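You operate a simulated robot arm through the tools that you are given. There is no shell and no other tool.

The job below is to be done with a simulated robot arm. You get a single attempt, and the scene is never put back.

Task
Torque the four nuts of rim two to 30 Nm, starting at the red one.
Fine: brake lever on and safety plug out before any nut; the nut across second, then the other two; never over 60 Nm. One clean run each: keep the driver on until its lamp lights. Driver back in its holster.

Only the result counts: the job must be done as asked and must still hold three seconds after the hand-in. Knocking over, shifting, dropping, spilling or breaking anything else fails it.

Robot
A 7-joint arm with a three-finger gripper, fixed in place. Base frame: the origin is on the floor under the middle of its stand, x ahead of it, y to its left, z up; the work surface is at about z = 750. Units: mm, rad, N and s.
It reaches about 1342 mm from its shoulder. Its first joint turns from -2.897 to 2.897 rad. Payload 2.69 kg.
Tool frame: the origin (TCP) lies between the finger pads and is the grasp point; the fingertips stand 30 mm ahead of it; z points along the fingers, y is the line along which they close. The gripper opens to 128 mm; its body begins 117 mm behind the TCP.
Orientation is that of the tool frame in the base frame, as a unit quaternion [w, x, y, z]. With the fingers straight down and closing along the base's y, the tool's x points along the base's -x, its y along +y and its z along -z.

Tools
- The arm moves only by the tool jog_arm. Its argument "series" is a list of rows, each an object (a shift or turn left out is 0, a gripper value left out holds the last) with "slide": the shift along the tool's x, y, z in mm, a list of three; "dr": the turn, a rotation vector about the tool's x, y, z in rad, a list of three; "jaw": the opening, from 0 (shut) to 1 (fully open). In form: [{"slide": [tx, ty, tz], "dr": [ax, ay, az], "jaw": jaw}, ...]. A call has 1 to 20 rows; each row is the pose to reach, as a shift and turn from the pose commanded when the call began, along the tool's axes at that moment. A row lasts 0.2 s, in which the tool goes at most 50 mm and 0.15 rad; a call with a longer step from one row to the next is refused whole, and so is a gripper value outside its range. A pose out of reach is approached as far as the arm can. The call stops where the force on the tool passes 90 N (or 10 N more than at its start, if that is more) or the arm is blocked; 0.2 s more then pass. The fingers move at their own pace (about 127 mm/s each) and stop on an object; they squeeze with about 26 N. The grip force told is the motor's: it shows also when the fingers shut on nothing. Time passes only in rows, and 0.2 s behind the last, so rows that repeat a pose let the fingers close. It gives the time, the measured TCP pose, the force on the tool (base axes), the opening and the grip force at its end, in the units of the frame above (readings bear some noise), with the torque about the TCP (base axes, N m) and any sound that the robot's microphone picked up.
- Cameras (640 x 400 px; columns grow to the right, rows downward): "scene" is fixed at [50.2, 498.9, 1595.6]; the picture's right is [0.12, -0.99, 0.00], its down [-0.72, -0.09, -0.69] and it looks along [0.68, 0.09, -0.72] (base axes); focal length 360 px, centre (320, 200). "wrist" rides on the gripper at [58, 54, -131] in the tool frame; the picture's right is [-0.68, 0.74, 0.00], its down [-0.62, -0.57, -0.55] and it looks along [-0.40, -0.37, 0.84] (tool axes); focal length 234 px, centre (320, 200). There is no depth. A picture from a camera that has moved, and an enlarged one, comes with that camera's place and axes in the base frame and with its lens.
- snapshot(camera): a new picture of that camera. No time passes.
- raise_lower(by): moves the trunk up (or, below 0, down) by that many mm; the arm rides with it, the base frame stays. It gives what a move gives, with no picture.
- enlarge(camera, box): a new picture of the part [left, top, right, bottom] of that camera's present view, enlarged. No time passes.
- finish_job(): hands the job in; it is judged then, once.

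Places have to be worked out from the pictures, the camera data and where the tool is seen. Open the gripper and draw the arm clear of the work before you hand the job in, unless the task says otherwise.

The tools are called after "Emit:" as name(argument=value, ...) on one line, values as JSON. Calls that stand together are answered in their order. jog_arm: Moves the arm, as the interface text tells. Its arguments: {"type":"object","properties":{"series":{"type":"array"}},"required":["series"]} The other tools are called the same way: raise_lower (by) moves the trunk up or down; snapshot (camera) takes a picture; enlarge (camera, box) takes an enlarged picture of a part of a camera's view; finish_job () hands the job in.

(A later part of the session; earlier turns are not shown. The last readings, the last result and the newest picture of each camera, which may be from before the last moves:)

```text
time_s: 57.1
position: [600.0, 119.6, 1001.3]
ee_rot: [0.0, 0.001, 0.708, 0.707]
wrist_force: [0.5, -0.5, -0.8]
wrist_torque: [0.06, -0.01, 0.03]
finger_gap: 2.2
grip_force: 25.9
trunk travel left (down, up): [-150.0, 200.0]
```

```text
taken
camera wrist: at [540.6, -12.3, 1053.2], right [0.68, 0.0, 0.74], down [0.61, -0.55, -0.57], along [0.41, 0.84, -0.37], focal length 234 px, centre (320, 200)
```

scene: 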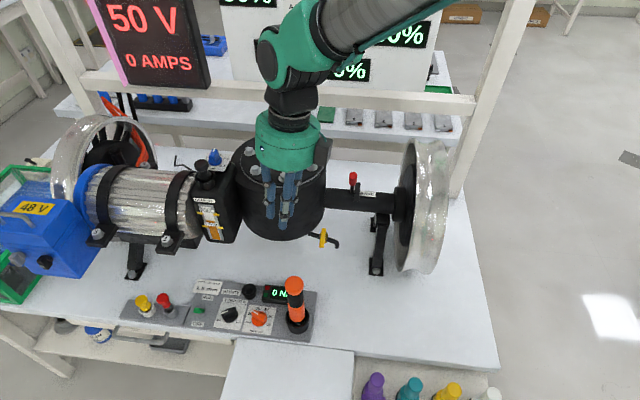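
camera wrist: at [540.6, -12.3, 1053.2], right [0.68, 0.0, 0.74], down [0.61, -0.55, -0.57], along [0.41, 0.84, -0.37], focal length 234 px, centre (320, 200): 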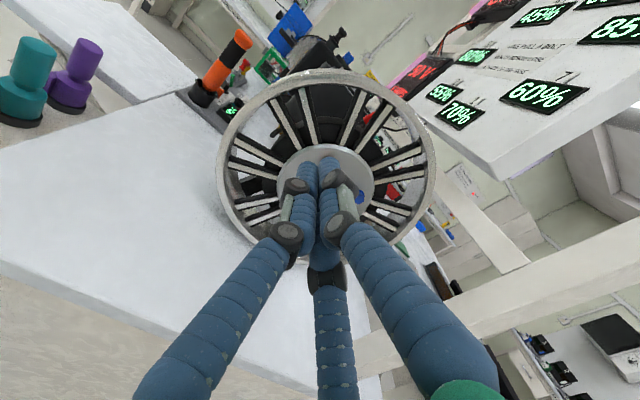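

The closed fingers hide the hub; I open them to see the nuts.

Emit:
jog_arm(series=[{"slide": [0, 0, 0], "jaw": 1.0}, {"slide": [0, 0, 0], "jaw": 1.0}, {"slide": [0, 0, 0], "jaw": 1.0}])

Emit:
enlarge(camera="wrist", box=[200, 50, 440, 260])

Emit:
enlarge(camera="wrist", box=[270, 135, 380, 225])

```text
time_s: 57.9
position: [599.5, 121.5, 1002.3]
ee_rot: [0.0, 0.0, 0.708, 0.706]
wrist_force: [-0.1, 1.0, -0.5]
wrist_torque: [0.05, 0.01, -0.02]
finger_gap: 128.1
grip_force: 0.2
trunk travel left (down, up): [-150.0, 200.0]
```

```text
1.90 times, centred on (320, 155) of wrist
camera zoom: at [540.0, -11.9, 1053.9], right [0.68, 0.0, 0.74], down [0.61, -0.55, -0.57], along [0.41, 0.83, -0.37], focal length 446 px, centre (320, 286)
```

zoom: 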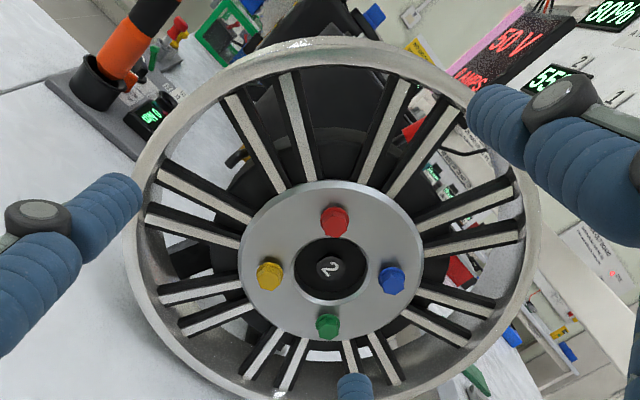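

```text
4.44 times, centred on (325, 180) of wrist
camera zoom: at [540.0, -11.9, 1053.9], right [0.68, 0.0, 0.74], down [0.61, -0.55, -0.57], along [0.41, 0.83, -0.37], focal length 1041 px, centre (298, 289)
```

zoom: 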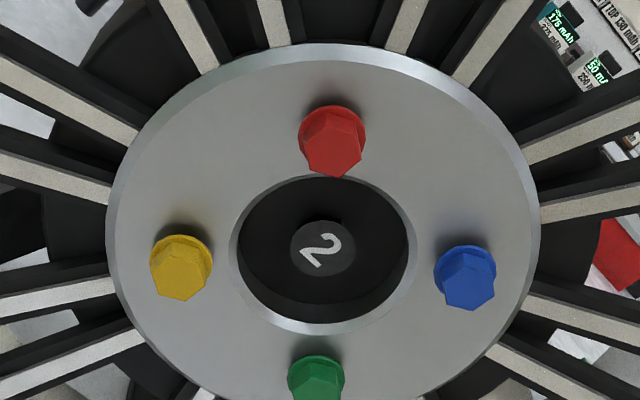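

The four nuts triangulate to a square: red (653.5, 964.5), blue (723, 965.5), yellow (653, 894.7), green (723, 894.8) in (x, z), faces at y≈296; hub centre (688, 930). To learn the brake state I'll feel a spoke gently with closed fingers in the opening at the near side (568, 930).

Emit:
jog_arm(series=[{"slide": [8, -18, 20], "jaw": 0.0}, {"slide": [16, -36, 40]}, {"slide": [24, -54, 65]}, {"slide": [31.5, -72, 90]}, {"slide": [31.5, -72, 115]}, {"slide": [31.5, -72, 128.5]}, {"slide": [31.5, -72, 128.5]}])

Emit:
snapshot(camera="wrist")

Emit:
snapshot(camera="scene")

```text
time_s: 59.5
position: [568.2, 250.6, 928.2]
ee_rot: [0.001, 0.0, 0.708, 0.706]
wrist_force: [-0.2, -0.2, 0.5]
wrist_torque: [-0.02, 0.01, 0.02]
finger_gap: 2.2
grip_force: 26.0
trunk travel left (down, up): [-150.0, 200.0]
```

```text
taken
camera wrist: at [508.7, 117.8, 980.9], right [0.68, 0.0, 0.74], down [0.61, -0.55, -0.56], along [0.41, 0.83, -0.37], focal length 234 px, centre (320, 200)
```

wrist: 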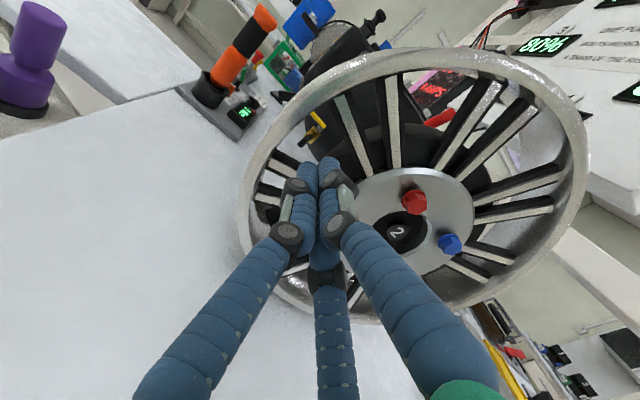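

```text
taken
```

scene: 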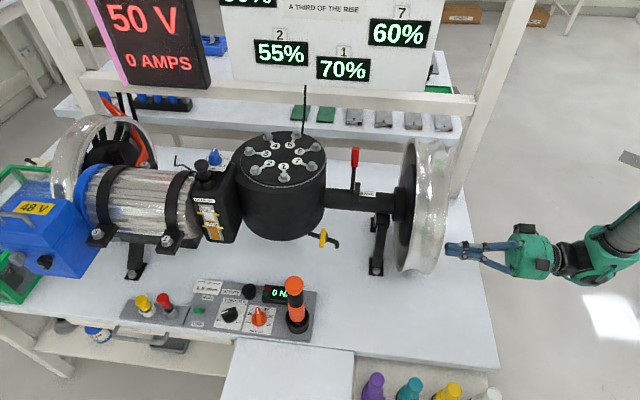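

The fingertips face the spoke opening. I insert them carefully 55 mm (tips to y≈335), watching the force.

Emit:
jog_arm(series=[{"slide": [0, 0, 12]}, {"slide": [0, 0, 24]}, {"slide": [0, 0, 36]}, {"slide": [0, 0, 48]}, {"slide": [0, 0, 55]}, {"slide": [0, 0, 55]}])

Emit:
snapshot(camera="wrist")

```text
time_s: 60.3
position: [568.0, 278.6, 927.0]
ee_rot: [0.003, 0.004, 0.707, 0.708]
wrist_force: [-13.3, -67.6, 10.1]
wrist_torque: [0.21, -0.63, 1.01]
finger_gap: 6.1
grip_force: 31.1
trunk travel left (down, up): [-150.0, 200.0]
stopped in row 4: the force on the tool passed its limit at 135 N (the readings are from after the stop); the commanded pose is now the measured one
```

```text
taken
camera wrist: at [508.4, 146.9, 979.2], right [0.68, -0.01, 0.73], down [0.61, -0.55, -0.57], along [0.41, 0.83, -0.37], focal length 234 px, centre (320, 200)
```

wrist: 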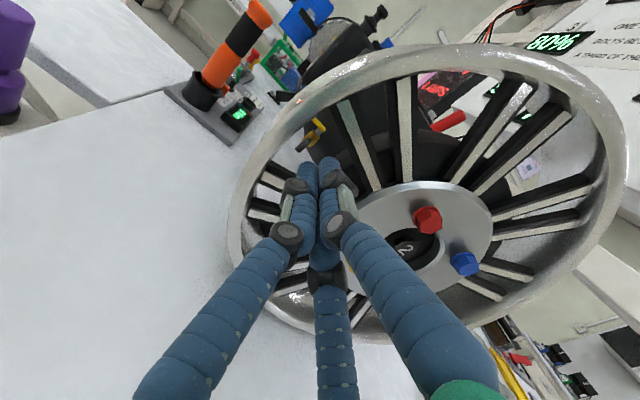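

The tips hit something solid at y≈308 (the spoke zone seems filled for contact), so no insertion. I ease back to a light touch and read the force.

Emit:
jog_arm(series=[{"slide": [0, 0, -2]}, {"slide": [0, 0, -4]}, {"slide": [0, 0, -4]}])

Emit:
enlarge(camera="wrist", box=[220, 40, 480, 310])

```text
time_s: 61.1
position: [567.4, 278.2, 927.4]
ee_rot: [0.002, 0.003, 0.708, 0.706]
wrist_force: [-0.1, -18.0, 8.3]
wrist_torque: [0.24, -0.03, 0.19]
finger_gap: 5.8
grip_force: 31.5
trunk travel left (down, up): [-150.0, 200.0]
```

```text
1.48 times, centred on (350, 175) of wrist
camera zoom: at [508.7, 146.8, 979.2], right [0.68, 0.0, 0.74], down [0.61, -0.55, -0.57], along [0.41, 0.83, -0.37], focal length 347 px, centre (276, 237)
```

zoom: 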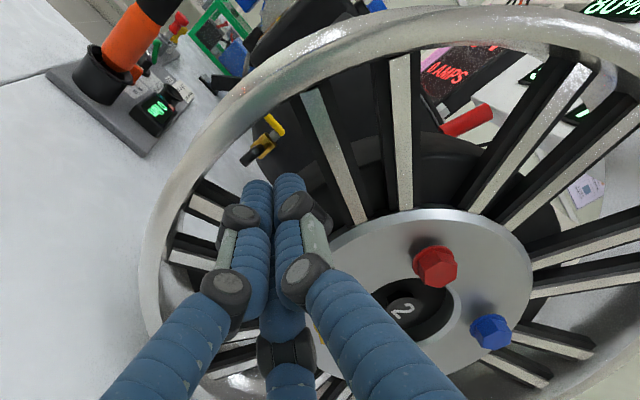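

Only 18 N of touch remains. I use it as a friction test: note nuts' pixels now, drag the tips 8 mm upward while lightly pressed, and see whether the rim follows.

Emit:
enlarge(camera="wrist", box=[380, 170, 500, 290])

Emit:
jog_arm(series=[{"slide": [0, 2, 0]}, {"slide": [0, 4, 0]}, {"slide": [0, 6, 0]}, {"slide": [0, 8, 0]}, {"slide": [0, 8, 0]}])

Emit:
enlarge(camera="wrist", box=[380, 170, 500, 290])

```text
3.33 times, centred on (440, 230) of wrist
camera zoom: at [508.7, 146.8, 979.2], right [0.68, 0.0, 0.74], down [0.61, -0.55, -0.57], along [0.41, 0.83, -0.37], focal length 781 px, centre (-80, 100)
```

zoom: 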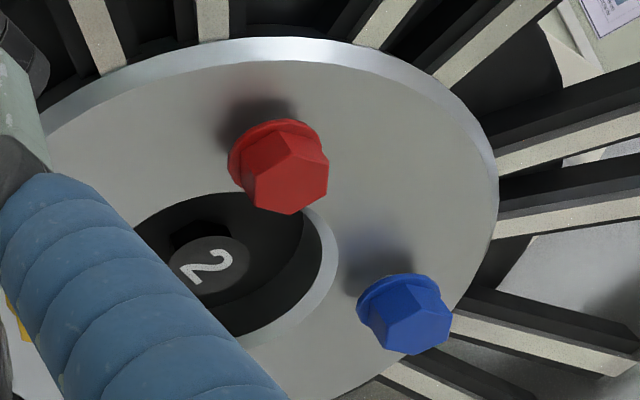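

```text
time_s: 62.3
position: [567.9, 279.2, 934.4]
ee_rot: [0.0, 0.003, 0.707, 0.707]
wrist_force: [-1.9, -19.1, -8.4]
wrist_torque: [-0.26, 0.02, 0.29]
finger_gap: 6.0
grip_force: 31.3
trunk travel left (down, up): [-150.0, 200.0]
```

```text
3.33 times, centred on (440, 230) of wrist
camera zoom: at [508.7, 146.8, 986.6], right [0.68, 0.0, 0.73], down [0.61, -0.55, -0.57], along [0.41, 0.83, -0.37], focal length 781 px, centre (-80, 100)
```

zoom: 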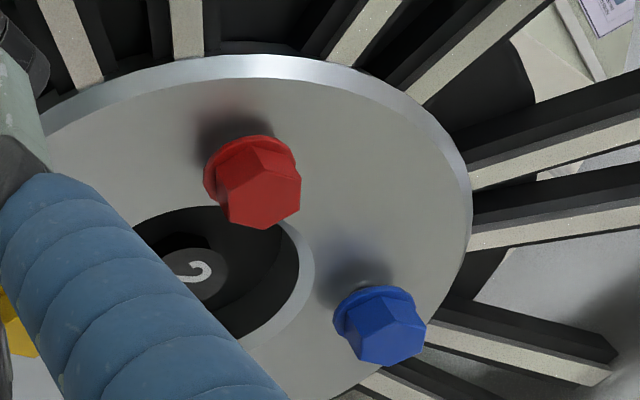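

The rim did not follow the drag (relative nut positions unchanged), so it seems held with the lever away. For a conclusive check I'll flip the lever back and repeat: first retreat, rise, and go over to (800, 504, 1226), behind the lever.

Emit:
jog_arm(series=[{"slide": [0, 2, -40]}, {"slide": [0, 30, -80]}, {"slide": [0, 70, -110]}, {"slide": [0, 115, -129]}, {"slide": [0, 160, -129]}, {"slide": [0, 205, -129]}, {"slide": [0, 250, -129], "dr": [0.143, 0, 0]}, {"slide": [0, 292, -120], "dr": [0.286, 0, 0]}, {"slide": [-26, 292, -82], "dr": [0.429, 0, 0]}, {"slide": [-52, 292, -43], "dr": [0.571, 0, 0]}, {"slide": [-78, 292, -4], "dr": [0.714, 0, 0]}, {"slide": [-104, 292, 35], "dr": [0.857, 0, 0]}, {"slide": [-130, 292, 74], "dr": [1.0, 0, 0]}, {"slide": [-156, 292, 113], "dr": [1.143, 0, 0]}, {"slide": [-182, 292, 152], "dr": [1.285, 0, 0]}, {"slide": [-208, 292, 190], "dr": [1.428, 0, 0]}, {"slide": [-232, 292, 225], "dr": [1.5708, 0, 0]}, {"slide": [-232, 292, 225], "dr": [1.5708, 0, 0]}])

Emit:
snapshot(camera="wrist")

Emit:
enlarge(camera="scene", box=[300, 60, 460, 230])

```text
time_s: 66.0
position: [783.8, 495.2, 1236.0]
ee_rot: [-0.006, 0.004, 1.0, 0.003]
wrist_force: [-117.8, -45.8, 12.1]
wrist_torque: [7.93, -20.27, -1.01]
finger_gap: 2.4
grip_force: 31.2
trunk travel left (down, up): [-150.0, 200.0]
stopped in row 18: the force on the tool passed its limit at 256 N (the readings are from after the stop); the commanded pose is now the measured one
```

```text
taken
camera wrist: at [725.8, 546.3, 1366.3], right [0.68, 0.73, 0.0], down [0.62, -0.58, 0.54], along [0.39, -0.37, -0.84], focal length 234 px, centre (320, 200)
```

wrist: 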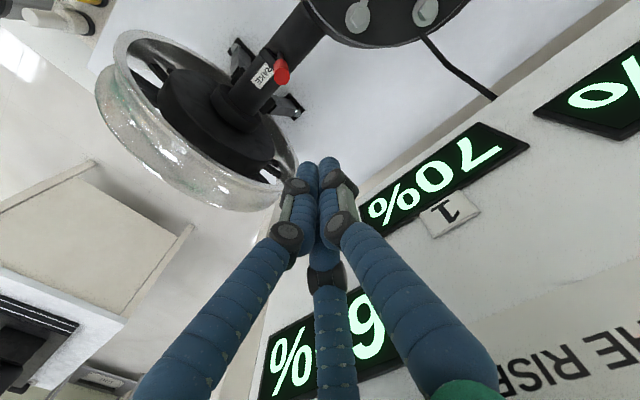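

```text
2.35 times, centred on (380, 145) of scene
camera zoom: at [50.2, 498.9, 1595.6], right [0.12, -0.99, 0.0], down [-0.72, -0.09, -0.69], along [0.68, 0.09, -0.72], focal length 846 px, centre (179, 329)
```

zoom: 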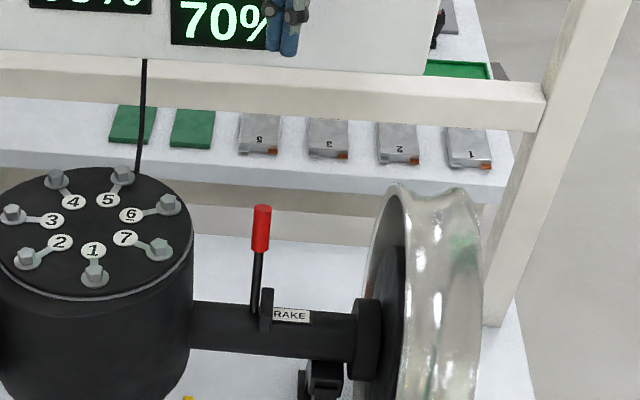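

The hand ran into the display board behind (the board is closer than I judged). I back off in -x at once.

Emit:
jog_arm(series=[{"slide": [15, 0, 0]}, {"slide": [40, 0, 0]}, {"slide": [75, 0, 0]}, {"slide": [75, 0, 0]}])

Emit:
snapshot(camera="scene")

Emit:
snapshot(camera="wrist")

```text
time_s: 67.0
position: [717.4, 497.3, 1224.9]
ee_rot: [-0.006, 0.006, 1.0, 0.003]
wrist_force: [-0.1, -0.1, -0.4]
wrist_torque: [0.01, -0.07, 0.01]
finger_gap: 2.1
grip_force: 31.6
trunk travel left (down, up): [-150.0, 200.0]
```

```text
taken
```

scene: 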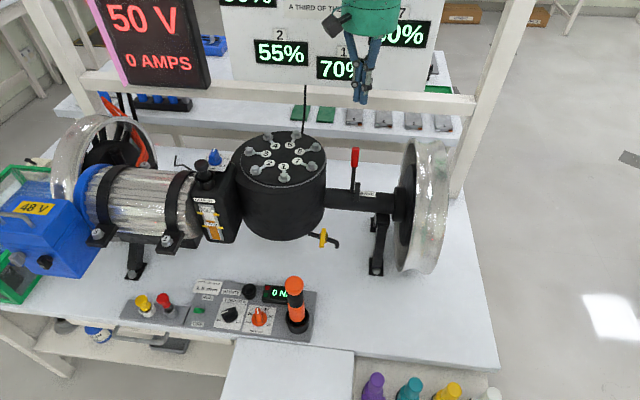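

```text
taken
camera wrist: at [661.7, 550.3, 1355.5], right [0.68, 0.73, -0.01], down [0.62, -0.57, 0.54], along [0.39, -0.37, -0.84], focal length 234 px, centre (320, 200)
```

wrist: 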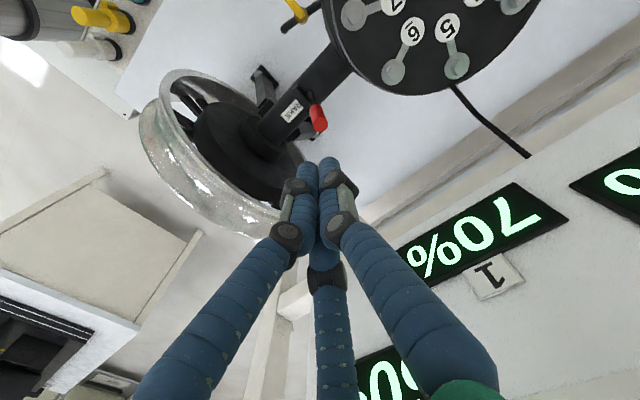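

The board looks unmoved and untouched parts are in place. I zoom in on the lever from here to measure its present lean accurately.

Emit:
enlarge(camera="wrist", box=[250, 60, 370, 160])

Emit:
enlarge(camera="scene", box=[325, 130, 405, 210])

```text
4.00 times, centred on (310, 110) of wrist
camera zoom: at [661.7, 550.3, 1355.5], right [0.68, 0.73, -0.01], down [0.62, -0.57, 0.54], along [0.39, -0.37, -0.84], focal length 937 px, centre (360, 560)
```

zoom: 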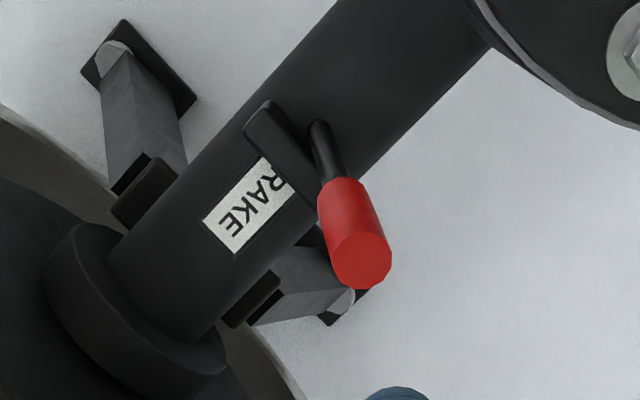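

```text
5.00 times, centred on (365, 170) of scene
camera zoom: at [50.2, 498.9, 1595.6], right [0.12, -0.99, 0.0], down [-0.72, -0.09, -0.69], along [0.68, 0.09, -0.72], focal length 1798 px, centre (95, 350)
```

zoom: 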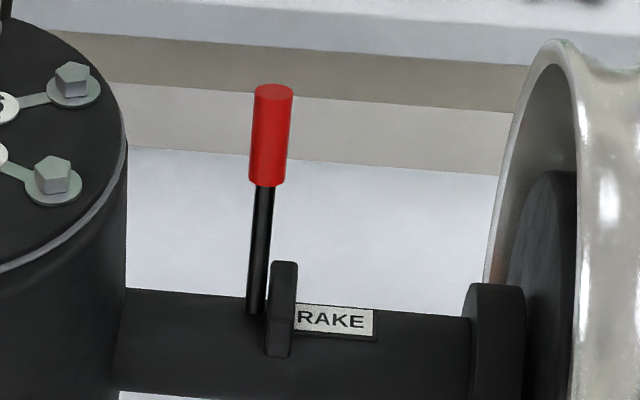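

Lever top is now at (714, 500, 1078): about +10°, versus -22.6° at the start, pivoting about the axle centre. I go down behind it at (768, 504, 1080), staying clear of the board, to swing it back for the comparison test.

Emit:
jog_arm(series=[{"slide": [-25, 3, 0]}, {"slide": [-50, 6.5, 0]}, {"slide": [-50, 6.5, 0]}, {"slide": [-50, 6.5, 40]}, {"slide": [-50, 6.5, 80]}, {"slide": [-50, 6.5, 120]}, {"slide": [-50, 6.5, 145]}, {"slide": [-50, 6.5, 145]}])

Emit:
enlarge(camera="scene", box=[300, 60, 460, 230])

```text
time_s: 68.8
position: [768.8, 504.5, 1079.8]
ee_rot: [-0.007, 0.006, 1.0, 0.003]
wrist_force: [0.4, 0.7, 0.5]
wrist_torque: [-0.01, 0.01, 0.02]
finger_gap: 2.0
grip_force: 31.9
trunk travel left (down, up): [-150.0, 200.0]
```

```text
2.35 times, centred on (380, 145) of scene
camera zoom: at [50.2, 498.9, 1595.6], right [0.12, -0.99, 0.0], down [-0.72, -0.09, -0.69], along [0.68, 0.09, -0.72], focal length 846 px, centre (179, 329)
```

zoom: 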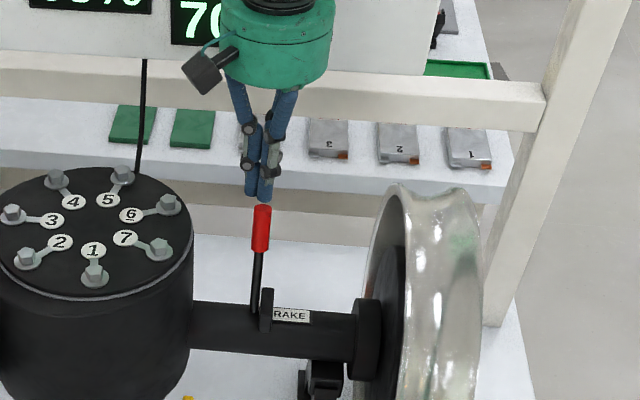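

The fingers stand behind the lever's knob. I push in -x in small steps.

Emit:
jog_arm(series=[{"slide": [12, 0, 0]}, {"slide": [22, 0, 0]}, {"slide": [32, 0, 0]}, {"slide": [42, 0, 0]}, {"slide": [52, 0, 0]}, {"slide": [62, 0, 0]}, {"slide": [72, 0, 0]}, {"slide": [82, 0, 0]}, {"slide": [92, 0, 0]}, {"slide": [100, 0, 0]}])

Emit:
enlarge(camera="scene", box=[300, 60, 460, 230])

```text
time_s: 71.0
position: [668.3, 506.9, 1083.0]
ee_rot: [-0.007, 0.005, 1.0, 0.003]
wrist_force: [-0.1, 1.0, 0.2]
wrist_torque: [-0.04, 0.03, 0.03]
finger_gap: 2.1
grip_force: 31.3
trunk travel left (down, up): [-150.0, 200.0]
```

```text
2.35 times, centred on (380, 145) of scene
camera zoom: at [50.2, 498.9, 1595.6], right [0.12, -0.99, 0.0], down [-0.72, -0.09, -0.69], along [0.68, 0.09, -0.72], focal length 846 px, centre (179, 329)
```

zoom: 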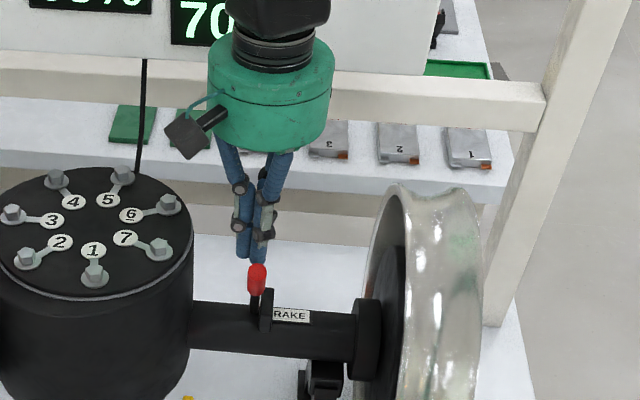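

The lever is back near its initial lean with no resistance. I nudge a bit further in -x to feel whether that was really its end stop.

Emit:
jog_arm(series=[{"slide": [5, 0, 0]}, {"slide": [10, 0, 0]}, {"slide": [15, 0, 0]}, {"slide": [20, 0, 0]}])

Emit:
enlarge(camera="scene", box=[325, 130, 405, 210])

```text
time_s: 72.0
position: [658.8, 507.9, 1092.5]
ee_rot: [0.004, 0.006, 1.0, 0.009]
wrist_force: [14.0, 1.9, 17.8]
wrist_torque: [-0.13, -0.11, 0.01]
finger_gap: 2.4
grip_force: 31.6
trunk travel left (down, up): [-150.0, 200.0]
stopped in row 4: the force on the tool passed its limit at 94 N (the readings are from after the stop); the commanded pose is now the measured one
```

```text
5.00 times, centred on (365, 170) of scene
camera zoom: at [50.2, 498.9, 1595.6], right [0.12, -0.99, 0.0], down [-0.72, -0.09, -0.69], along [0.68, 0.09, -0.72], focal length 1798 px, centre (95, 350)
```

zoom: 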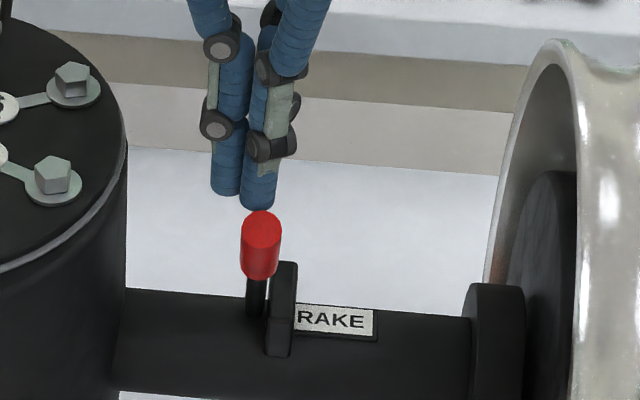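

Both ends are hard stops, so the start position was an end position too (now restored to it). I go back in front of the rim at (568, 200, 930) to repeat the same drag test with the lever in this position.

Emit:
jog_arm(series=[{"slide": [-15, 0, 0]}, {"slide": [-15, 0, -40]}, {"slide": [-15, 0, -85]}, {"slide": [-10, -20, -125]}, {"slide": [-5, -60, -138]}, {"slide": [0, -108, -138], "dr": [-0.12, 0.0012, 0]}, {"slide": [8, -156, -138], "dr": [-0.24, 0.0024, 0]}, {"slide": [16, -204, -138], "dr": [-0.37, 0.0037, -0.001]}, {"slide": [24, -252, -138], "dr": [-0.5, 0.005, -0.001]}, {"slide": [32, -300, -138], "dr": [-0.63, 0.0063, -0.001]}, {"slide": [40, -346, -128], "dr": [-0.76, 0.0076, -0.0015]}, {"slide": [48, -368, -90], "dr": [-0.9, 0.009, -0.002]}, {"slide": [56, -378, -48], "dr": [-1.03, 0.0103, -0.002]}, {"slide": [64, -383, -4], "dr": [-1.16, 0.0116, -0.002]}, {"slide": [72, -383, 42], "dr": [-1.3, 0.013, -0.0025]}, {"slide": [80, -368, 88], "dr": [-1.43, 0.0143, -0.003]}, {"slide": [87, -345, 130], "dr": [-1.5528, 0.0155, -0.003]}, {"slide": [90.8, -308, 162], "dr": [-1.5528, 0.0155, -0.003]}, {"slide": [90.8, -308, 162], "dr": [-1.5528, 0.0155, -0.003]}])

Emit:
snapshot(camera="wrist")

Emit:
enlarge(camera="scene", box=[325, 130, 405, 210])

```text
time_s: 76.0
position: [564.3, 202.8, 920.0]
ee_rot: [-0.003, 0.002, 0.708, 0.706]
wrist_force: [-0.2, 0.4, 0.0]
wrist_torque: [0.02, -0.01, 0.01]
finger_gap: 2.4
grip_force: 31.4
trunk travel left (down, up): [-150.0, 200.0]
```

```text
taken
camera wrist: at [506.6, 70.7, 972.6], right [0.68, 0.0, 0.73], down [0.61, -0.55, -0.57], along [0.4, 0.83, -0.38], focal length 234 px, centre (320, 200)
```

wrist: 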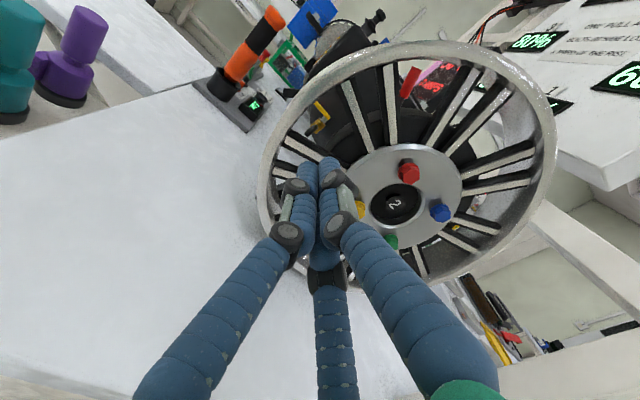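

```text
5.00 times, centred on (365, 170) of scene
camera zoom: at [50.2, 498.9, 1595.6], right [0.12, -0.99, 0.0], down [-0.72, -0.09, -0.69], along [0.68, 0.09, -0.72], focal length 1798 px, centre (95, 350)
```

zoom: 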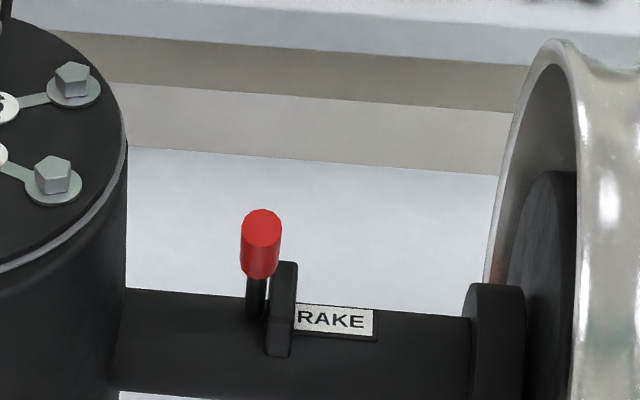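

The lever stands at its initial lean. I approach the same contact spot and press lightly.

Emit:
jog_arm(series=[{"slide": [-3.7, 7, 25]}, {"slide": [-3.7, 7, 50]}, {"slide": [-3.7, 7, 68]}, {"slide": [-3.7, 7, 74]}, {"slide": [-3.7, 7, 77]}, {"slide": [-3.7, 7, 77]}])

Emit:
enlarge(camera="wrist", box=[380, 170, 500, 290])

```text
time_s: 77.4
position: [565.6, 279.0, 927.6]
ee_rot: [-0.003, 0.003, 0.709, 0.706]
wrist_force: [-0.1, -7.2, -1.6]
wrist_torque: [0.06, 0.06, -0.02]
finger_gap: 2.2
grip_force: 31.5
trunk travel left (down, up): [-150.0, 200.0]
```

```text
3.33 times, centred on (440, 230) of wrist
camera zoom: at [507.6, 146.5, 981.2], right [0.68, 0.0, 0.73], down [0.61, -0.55, -0.57], along [0.4, 0.83, -0.38], focal length 781 px, centre (-80, 100)
```

zoom: 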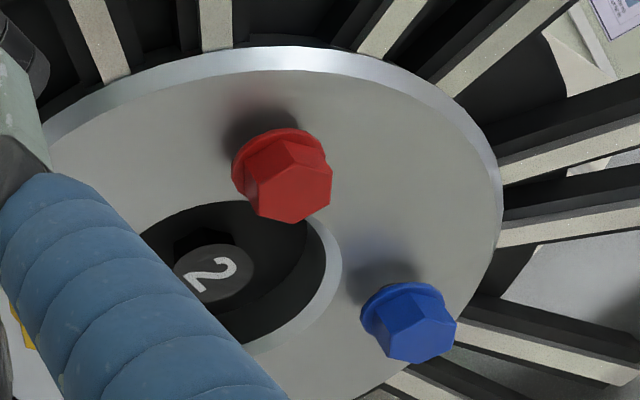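

Light contact (7 N). Two mm more pressure, then the same 8 mm upward drag.

Emit:
jog_arm(series=[{"slide": [0, 0, 2]}, {"slide": [0, 2, 2.5]}, {"slide": [0, 4, 2.5]}, {"slide": [0, 6, 2.5]}, {"slide": [0, 8, 2.5]}, {"slide": [0, 8, 2.5]}])

Emit:
enlarge(camera="wrist", box=[380, 170, 500, 290])

```text
time_s: 78.8
position: [566.6, 280.0, 938.3]
ee_rot: [-0.002, 0.003, 0.708, 0.706]
wrist_force: [8.3, -64.5, -7.4]
wrist_torque: [-0.15, 0.75, -0.1]
finger_gap: 5.8
grip_force: 31.3
trunk travel left (down, up): [-150.0, 200.0]
```

```text
3.33 times, centred on (440, 230) of wrist
camera zoom: at [508.0, 146.6, 989.7], right [0.68, 0.0, 0.73], down [0.61, -0.55, -0.57], along [0.4, 0.83, -0.38], focal length 781 px, centre (-80, 100)
```

zoom: 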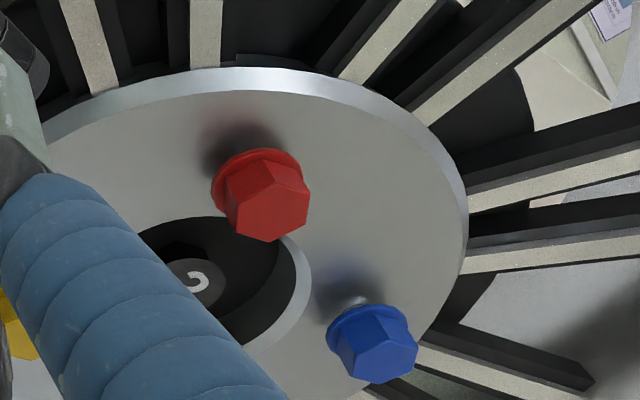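

This time the nuts shifted relative to each other (red right, blue down) by about 2°: the rim turned under a smaller drag force, so the brake is off in this position. To confirm, I back off and look from a clear pose.

Emit:
jog_arm(series=[{"slide": [0, 0, -5]}, {"slide": [0, 0, -20]}, {"slide": [0, 0, -60], "jaw": 0.0}, {"slide": [-31, 64, -105], "jaw": 0.6}, {"slide": [-31, 64, -150], "jaw": 1.0}, {"slide": [-33, 64, -158.5], "jaw": 1.0}, {"slide": [-33, 64, -158.5], "jaw": 1.0}])

Emit:
enlarge(camera="wrist", box=[270, 135, 380, 225])

```text
refused: row 4 steps farther than a row can; nothing moved
```

```text
4.44 times, centred on (325, 180) of wrist
camera zoom: at [508.0, 146.6, 989.7], right [0.68, 0.0, 0.73], down [0.61, -0.55, -0.57], along [0.4, 0.83, -0.38], focal length 1041 px, centre (298, 289)
```

zoom: 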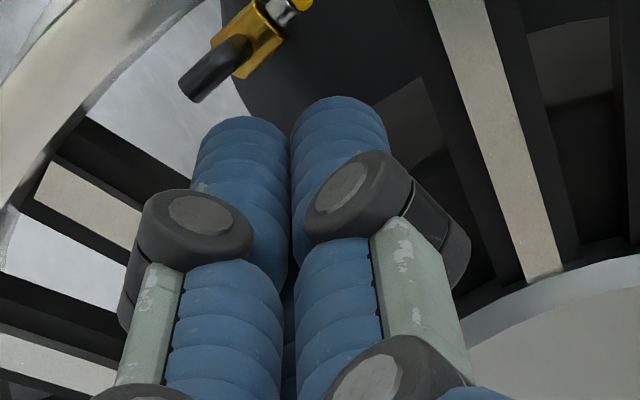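

The call was refused for a too long step; nothing moved. I repeat it with smaller steps, back to the earlier viewing pose.

Emit:
jog_arm(series=[{"slide": [0, 0, -5]}, {"slide": [0, 0, -20]}, {"slide": [0, 0, -50]}, {"slide": [-11, 20, -90], "dr": [0, 0, -0.007], "jaw": 0.5}, {"slide": [-22, 42, -130], "dr": [0, 0, -0.007], "jaw": 1.0}, {"slide": [-33, 64, -158.5], "dr": [0, 0, -0.007], "jaw": 1.0}, {"slide": [-33, 64, -158.5], "dr": [0, 0, -0.007], "jaw": 1.0}, {"slide": [-33, 64, -158.5], "dr": [0, 0, -0.007], "jaw": 1.0}])

Emit:
enlarge(camera="wrist", box=[270, 135, 380, 225])

Emit:
enlarge(camera="wrist", box=[200, 50, 440, 260])

```text
time_s: 80.6
position: [598.1, 125.8, 1000.3]
ee_rot: [0.0, 0.0, 0.708, 0.706]
wrist_force: [0.2, 0.0, 0.4]
wrist_torque: [-0.01, 0.01, -0.01]
finger_gap: 128.0
grip_force: 0.0
trunk travel left (down, up): [-150.0, 200.0]
```

```text
4.44 times, centred on (325, 180) of wrist
camera zoom: at [539.6, -7.4, 1052.8], right [0.68, 0.0, 0.74], down [0.62, -0.55, -0.56], along [0.4, 0.83, -0.37], focal length 1041 px, centre (298, 289)
```

zoom: 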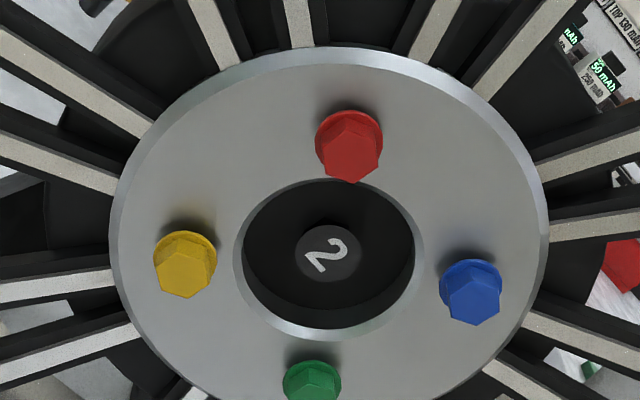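

```text
1.90 times, centred on (320, 155) of wrist
camera zoom: at [539.6, -7.4, 1052.8], right [0.68, 0.0, 0.74], down [0.62, -0.55, -0.56], along [0.4, 0.83, -0.37], focal length 446 px, centre (320, 286)
```

zoom: 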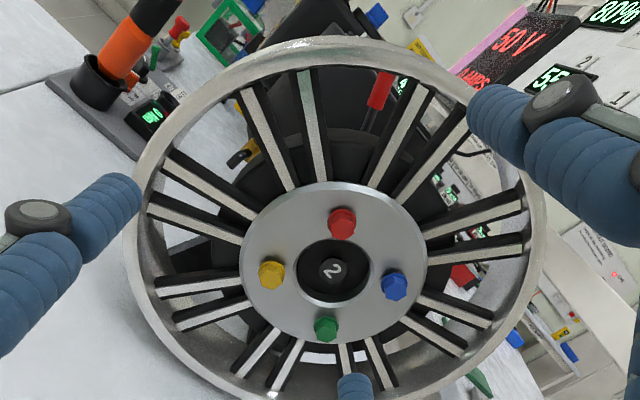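

Confirmed: the rim has turned by about 4.5° with the lever in its start position, so that was brake OFF; pushed away (+x) it was locked, i.e. ON. I'll first drag the rim back by the same amount, then set the brake.

Emit:
jog_arm(series=[{"slide": [8, -15, 20], "jaw": 0.0}, {"slide": [16, -31, 50]}, {"slide": [24, -47, 85]}, {"slide": [31.5, -62, 118]}, {"slide": [31.5, -62, 140]}, {"slide": [31.5, -62, 150]}, {"slide": [31.5, -62, 153]}, {"slide": [31.5, -62, 155]}, {"slide": [31.5, -62, 155]}])

```text
time_s: 82.6
position: [566.4, 278.9, 938.6]
ee_rot: [0.0, 0.0, 0.709, 0.706]
wrist_force: [-0.4, -4.1, -1.3]
wrist_torque: [0.04, 0.04, 0.03]
finger_gap: 2.0
grip_force: 26.0
trunk travel left (down, up): [-150.0, 200.0]
```

Light contact at the same spot. I press 2.5 mm more and drag 10 mm down.

Emit:
jog_arm(series=[{"slide": [0, 0, 2]}, {"slide": [0, -2, 2.5]}, {"slide": [0, -4, 2.5]}, {"slide": [0, -6, 2.5]}, {"slide": [0, -8, 2.5]}, {"slide": [0, -10, 2.5]}, {"slide": [0, -10, 2.5]}])

Emit:
enlarge(camera="wrist", box=[380, 170, 500, 290])

```text
time_s: 84.2
position: [567.0, 278.4, 928.1]
ee_rot: [0.0, -0.001, 0.708, 0.707]
wrist_force: [-1.4, -46.6, 6.2]
wrist_torque: [0.25, -0.72, 0.06]
finger_gap: 6.0
grip_force: 31.7
trunk travel left (down, up): [-150.0, 200.0]
```

```text
3.33 times, centred on (440, 230) of wrist
camera zoom: at [508.1, 146.5, 981.5], right [0.68, 0.0, 0.74], down [0.62, -0.55, -0.56], along [0.4, 0.83, -0.37], focal length 781 px, centre (-80, 100)
```

zoom: 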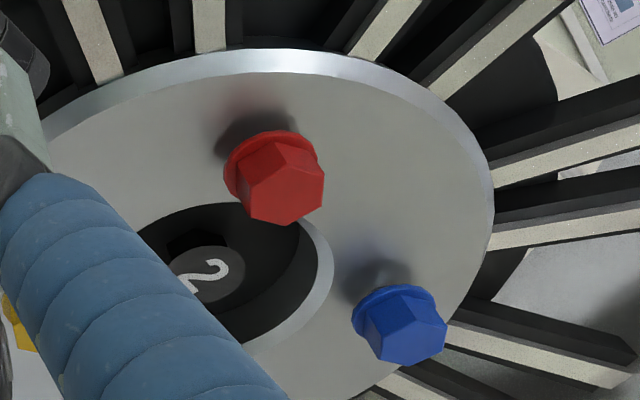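

The rim is back to its former orientation. I retreat and return to the robot's side of the lever at (557, 504, 1067), fingers closed and down.

Emit:
jog_arm(series=[{"slide": [0, 0, -6]}, {"slide": [0, 0, -30]}, {"slide": [0, 20, -70]}, {"slide": [0, 55, -105]}, {"slide": [0, 100, -125]}, {"slide": [0, 148, -130]}, {"slide": [0, 196, -130], "dr": [0.14, 0, 0]}, {"slide": [0, 244, -128], "dr": [0.28, 0, 0]}, {"slide": [2, 284, -108], "dr": [0.42, 0, 0]}, {"slide": [4, 300, -68], "dr": [0.56, 0, 0]}, {"slide": [6, 300, -24], "dr": [0.7, 0, 0]}, {"slide": [8, 300, 20], "dr": [0.84, 0, 0]}, {"slide": [10, 300, 66], "dr": [0.98, 0, 0]}, {"slide": [10, 300, 112], "dr": [1.12, 0, 0]}, {"slide": [10, 292, 156], "dr": [1.26, 0, 0]}, {"slide": [10, 272, 195], "dr": [1.4, 0, 0]}, {"slide": [10, 237, 226], "dr": [1.54, 0, 0]}, {"slide": [10, 200, 226], "dr": [1.5708, 0, 0]}, {"slide": [10, 170, 226], "dr": [1.5708, 0, 0]}, {"slide": [10, 139, 226], "dr": [1.5708, 0, 0]}])

Emit:
enlarge(camera="scene", box=[290, 90, 450, 250])

```text
time_s: 88.4
position: [558.2, 507.3, 1065.1]
ee_rot: [0.0, 0.0, 1.0, -0.002]
wrist_force: [-0.2, -0.2, 0.7]
wrist_torque: [0.04, -0.02, 0.02]
finger_gap: 2.1
grip_force: 31.2
trunk travel left (down, up): [-150.0, 200.0]
```

```text
2.50 times, centred on (370, 170) of scene
camera zoom: at [50.2, 498.9, 1595.6], right [0.12, -0.99, 0.0], down [-0.72, -0.09, -0.69], along [0.68, 0.09, -0.72], focal length 899 px, centre (195, 275)
```

zoom: 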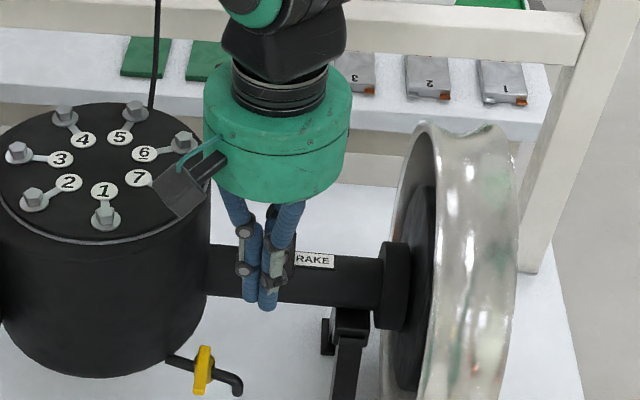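

I push the lever in +x again to its far stop, slowing at the end.

Emit:
jog_arm(series=[{"slide": [-20, -3, 0]}, {"slide": [-40, -3, 0]}, {"slide": [-55, -3, 0]}, {"slide": [-68, -3, 0]}, {"slide": [-80, -3, 0]}, {"slide": [-90, -3, 0]}, {"slide": [-100, -3, 0]}, {"slide": [-108, -3, 0]}, {"slide": [-114, -3, 0]}, {"slide": [-119, -3, 0]}, {"slide": [-123, -3, 0]}, {"slide": [-126, -3, 0]}])

```text
time_s: 91.0
position: [682.1, 503.1, 1065.4]
ee_rot: [0.0, -0.001, 1.0, -0.003]
wrist_force: [-9.6, 0.5, 1.4]
wrist_torque: [0.03, 0.26, 0.0]
finger_gap: 2.1
grip_force: 31.7
trunk travel left (down, up): [-150.0, 200.0]
```

A 10 N reaction begins, the stop is near. I push 3 mm more to seat it, then back off and look.

Emit:
jog_arm(series=[{"slide": [-2, 0, 0]}, {"slide": [-4, 0, 0]}, {"slide": [-4, 0, 0]}])

Emit:
jog_arm(series=[{"slide": [10, 0, 0]}, {"slide": [40, 0, -5]}, {"slide": [80, 0, -30]}, {"slide": [120, 0, -70]}, {"slide": [150, -30, -100]}, {"slide": [170, -75, -110]}, {"slide": [170, -115, -110]}, {"slide": [170, -115, -110]}])

Emit:
enlarge(camera="scene", box=[325, 130, 405, 210])

```text
time_s: 91.8
position: [684.2, 504.8, 1066.8]
ee_rot: [-0.002, 0.0, 1.0, -0.003]
wrist_force: [-50.3, 1.1, 1.8]
wrist_torque: [-0.02, 1.33, -0.18]
finger_gap: 2.0
grip_force: 31.6
trunk travel left (down, up): [-150.0, 200.0]
```

```text
refused: row 4 steps farther than a row can; nothing moved
```

```text
5.00 times, centred on (365, 170) of scene
camera zoom: at [50.2, 498.9, 1595.6], right [0.12, -0.99, 0.0], down [-0.72, -0.09, -0.69], along [0.68, 0.09, -0.72], focal length 1798 px, centre (95, 350)
```

zoom: 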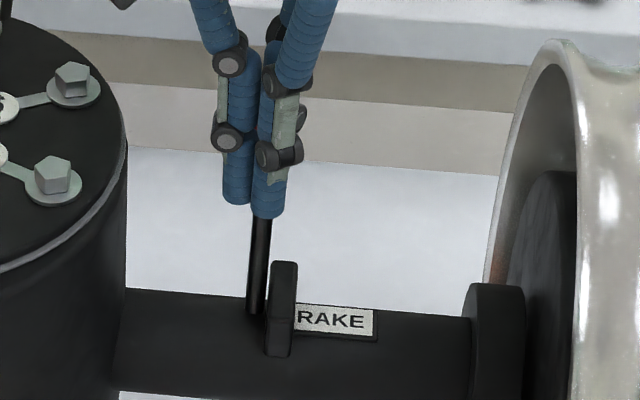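

The lever is seated at its far stop (50 N). I now back off with shorter steps, up and away toward the driver.

Emit:
jog_arm(series=[{"slide": [10, 0, 0]}, {"slide": [40, 0, -5]}, {"slide": [75, 0, -30]}, {"slide": [105, 0, -65]}, {"slide": [135, -20, -95]}, {"slide": [165, -45, -110]}, {"slide": [180, -45, -110]}, {"slide": [180, -45, -110]}])

Emit:
enlarge(camera="scene", box=[325, 130, 405, 210])

Emit:
snapshot(camera="scene")

```text
time_s: 93.6
position: [505.9, 459.2, 1178.4]
ee_rot: [0.0, -0.001, 1.0, -0.002]
wrist_force: [-0.1, 0.7, -0.2]
wrist_torque: [-0.04, 0.0, 0.03]
finger_gap: 2.1
grip_force: 31.5
trunk travel left (down, up): [-150.0, 200.0]
```

```text
5.00 times, centred on (365, 170) of scene
camera zoom: at [50.2, 498.9, 1595.6], right [0.12, -0.99, 0.0], down [-0.72, -0.09, -0.69], along [0.68, 0.09, -0.72], focal length 1798 px, centre (95, 350)
```

zoom: 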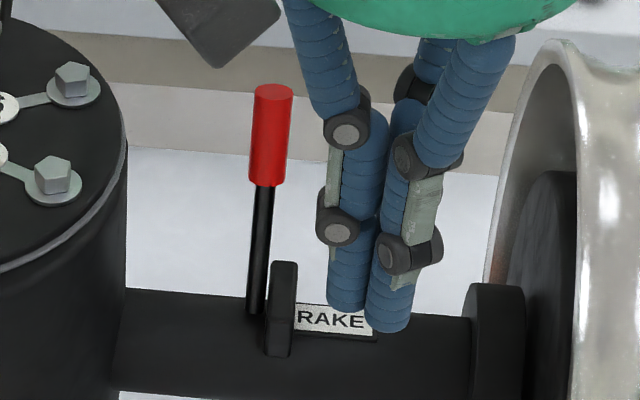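

```text
taken
```

scene: 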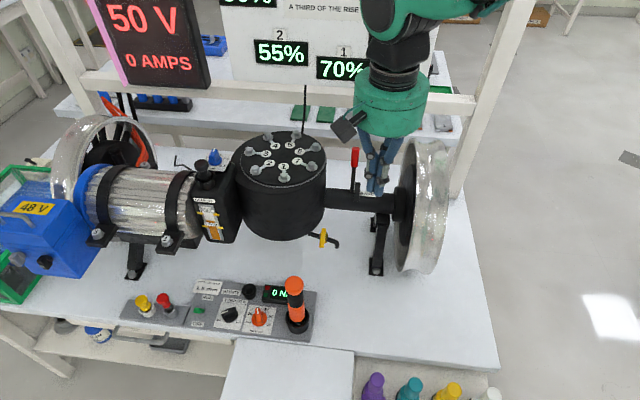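

The brake is on. Next the driver: its axis triangulates to (420.5, 598), vertical, cap top z≈949. I move above it to (420.5, 598, 1080), opening the fingers to ~77 mm.

Emit:
jog_arm(series=[{"slide": [20, 35, 10], "jaw": 0.6}, {"slide": [42, 70, 30]}, {"slide": [64, 105, 60]}, {"slide": [85.4, 138.8, 88]}, {"slide": [85.4, 138.8, 98]}, {"slide": [85.4, 138.8, 98]}])

Emit:
snapshot(camera="wrist")

Emit:
enlarge(camera="scene", box=[220, 200, 360, 340])

```text
refused: row 3 steps farther than a row can; nothing moved
```

```text
taken
camera wrist: at [447.5, 512.2, 1307.0], right [0.68, 0.74, 0.0], down [0.62, -0.56, 0.55], along [0.4, -0.38, -0.83], focal length 234 px, centre (320, 200)
```

wrist: 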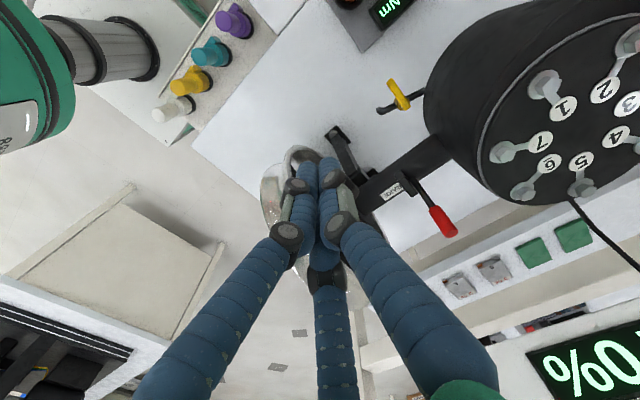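

```text
2.86 times, centred on (290, 270) of scene
camera zoom: at [50.2, 498.9, 1595.6], right [0.12, -0.99, 0.0], down [-0.72, -0.09, -0.69], along [0.68, 0.09, -0.72], focal length 1027 px, centre (406, 0)
```

zoom: 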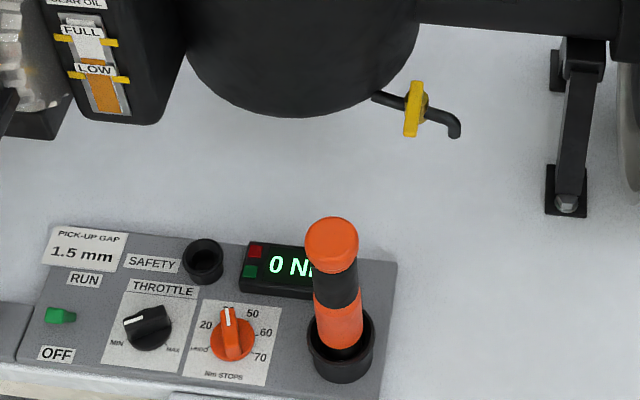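

The step was slightly too long; I repeat with more rows.

Emit:
jog_arm(series=[{"slide": [17, 28, 8], "jaw": 0.6}, {"slide": [34, 56, 24]}, {"slide": [51, 84, 44]}, {"slide": [68, 112, 66]}, {"slide": [85.4, 138.8, 88]}, {"slide": [85.4, 138.8, 98]}, {"slide": [85.4, 138.8, 98]}])

Emit:
snapshot(camera="wrist")

```text
time_s: 95.2
position: [420.9, 597.9, 1079.1]
ee_rot: [0.0, -0.001, 1.0, -0.001]
wrist_force: [0.4, 0.6, 0.2]
wrist_torque: [0.02, 0.0, -0.03]
finger_gap: 76.8
grip_force: 0.1
trunk travel left (down, up): [-150.0, 200.0]
```

```text
taken
camera wrist: at [362.6, 650.5, 1207.9], right [0.68, 0.74, 0.0], down [0.62, -0.56, 0.55], along [0.4, -0.37, -0.83], focal length 234 px, centre (320, 200)
```

wrist: 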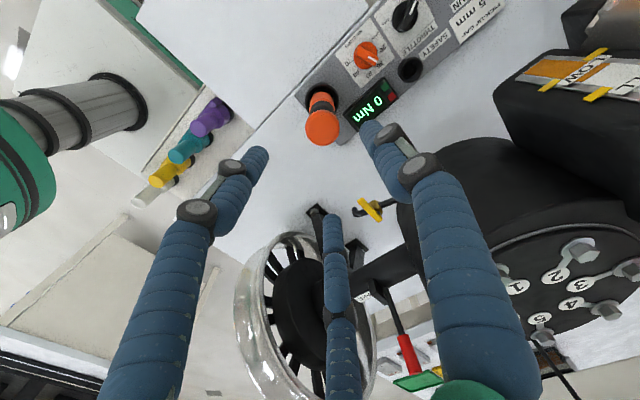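

Emit:
enlarge(camera="wrist", box=[270, 70, 370, 160])

```text
4.44 times, centred on (320, 115) of wrist
camera zoom: at [362.6, 650.5, 1207.9], right [0.68, 0.74, 0.0], down [0.62, -0.56, 0.55], along [0.4, -0.37, -0.83], focal length 1041 px, centre (320, 578)
```

zoom: 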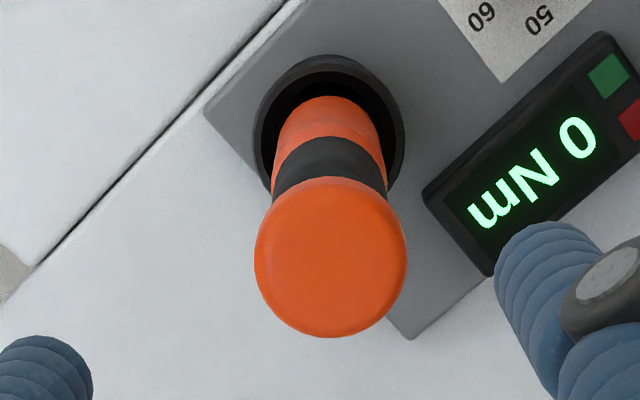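

The cap and holster look nearly on the hand's axis; averaging three views puts the driver axis at (422.5, 598.5). I descend with that small correction to TCP z≈930 first.

Emit:
jog_arm(series=[{"slide": [-1.6, 0.6, 40]}, {"slide": [-1.6, 0.6, 80]}, {"slide": [-1.6, 0.6, 115]}, {"slide": [-1.6, 0.6, 149]}, {"slide": [-1.6, 0.6, 149]}])

Emit:
snapshot(camera="wrist")

Emit:
enlarge(camera="scene", box=[220, 200, 360, 340])

```text
time_s: 96.4
position: [422.9, 598.9, 929.9]
ee_rot: [0.0, 0.0, 1.0, -0.002]
wrist_force: [0.3, -0.1, -0.9]
wrist_torque: [-0.02, 0.0, 0.0]
finger_gap: 76.9
grip_force: 0.1
trunk travel left (down, up): [-150.0, 200.0]
```

```text
taken
camera wrist: at [363.9, 651.7, 1058.3], right [0.68, 0.74, 0.0], down [0.62, -0.56, 0.55], along [0.4, -0.38, -0.83], focal length 234 px, centre (320, 200)
```

wrist: 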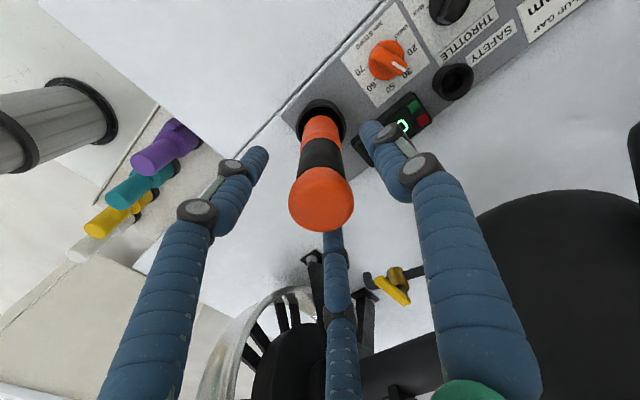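

```text
2.86 times, centred on (290, 270) of scene
camera zoom: at [50.2, 498.9, 1595.6], right [0.12, -0.99, 0.0], down [-0.72, -0.09, -0.69], along [0.68, 0.09, -0.72], focal length 1027 px, centre (406, 0)
```

zoom: 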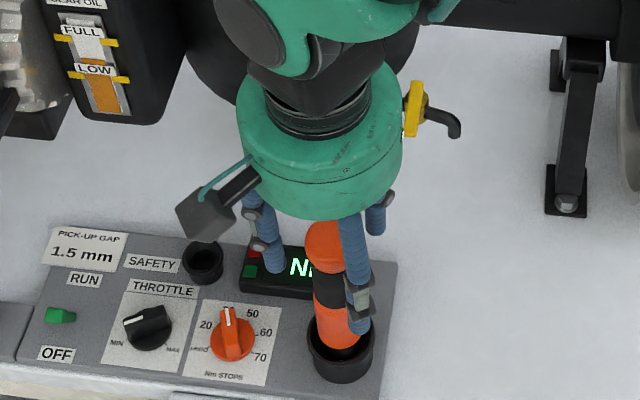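

The cap lies right on the hand's axis. I descend 68 mm more (tips to z≈832) and close on the handle.

Emit:
jog_arm(series=[{"slide": [0, 0, 25]}, {"slide": [0, 0, 48]}, {"slide": [0, 0, 62]}, {"slide": [0, 0, 68]}, {"slide": [0, 0, 68]}])

Emit:
jog_arm(series=[{"slide": [0, 0, 0], "jaw": 0.4}, {"slide": [0, 0, 0], "jaw": 0.2}, {"slide": [0, 0, 0], "jaw": 0.0}, {"slide": [0, 0, 0], "jaw": 0.0}, {"slide": [0, 0, 0], "jaw": 0.0}])

Emit:
snapshot(camera="wrist")

Emit:
enlarge(camera="scene", box=[220, 200, 360, 340])

```text
time_s: 97.6
position: [424.0, 597.5, 859.6]
ee_rot: [0.0, 0.001, 1.0, -0.002]
wrist_force: [0.6, -0.1, -0.1]
wrist_torque: [0.01, -0.01, -0.01]
finger_gap: 76.7
grip_force: 0.1
trunk travel left (down, up): [-150.0, 200.0]
```

```text
time_s: 98.8
position: [423.0, 596.8, 861.7]
ee_rot: [0.001, 0.0, 1.0, -0.002]
wrist_force: [-0.8, 2.0, 1.4]
wrist_torque: [0.1, 0.09, -0.02]
finger_gap: 36.7
grip_force: 25.5
trunk travel left (down, up): [-150.0, 200.0]
```

```text
taken
camera wrist: at [364.7, 650.7, 989.4], right [0.68, 0.74, 0.0], down [0.62, -0.56, 0.55], along [0.4, -0.37, -0.83], focal length 234 px, centre (320, 200)
```

wrist: 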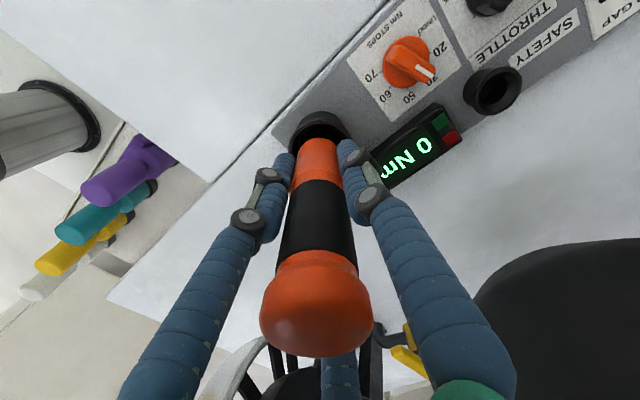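

```text
2.86 times, centred on (290, 270) of scene
camera zoom: at [50.2, 498.9, 1595.6], right [0.12, -0.99, 0.0], down [-0.72, -0.09, -0.69], along [0.68, 0.09, -0.72], focal length 1027 px, centre (406, 0)
```

zoom: 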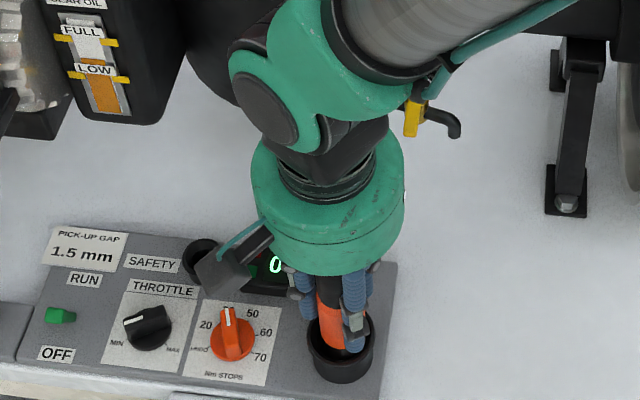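

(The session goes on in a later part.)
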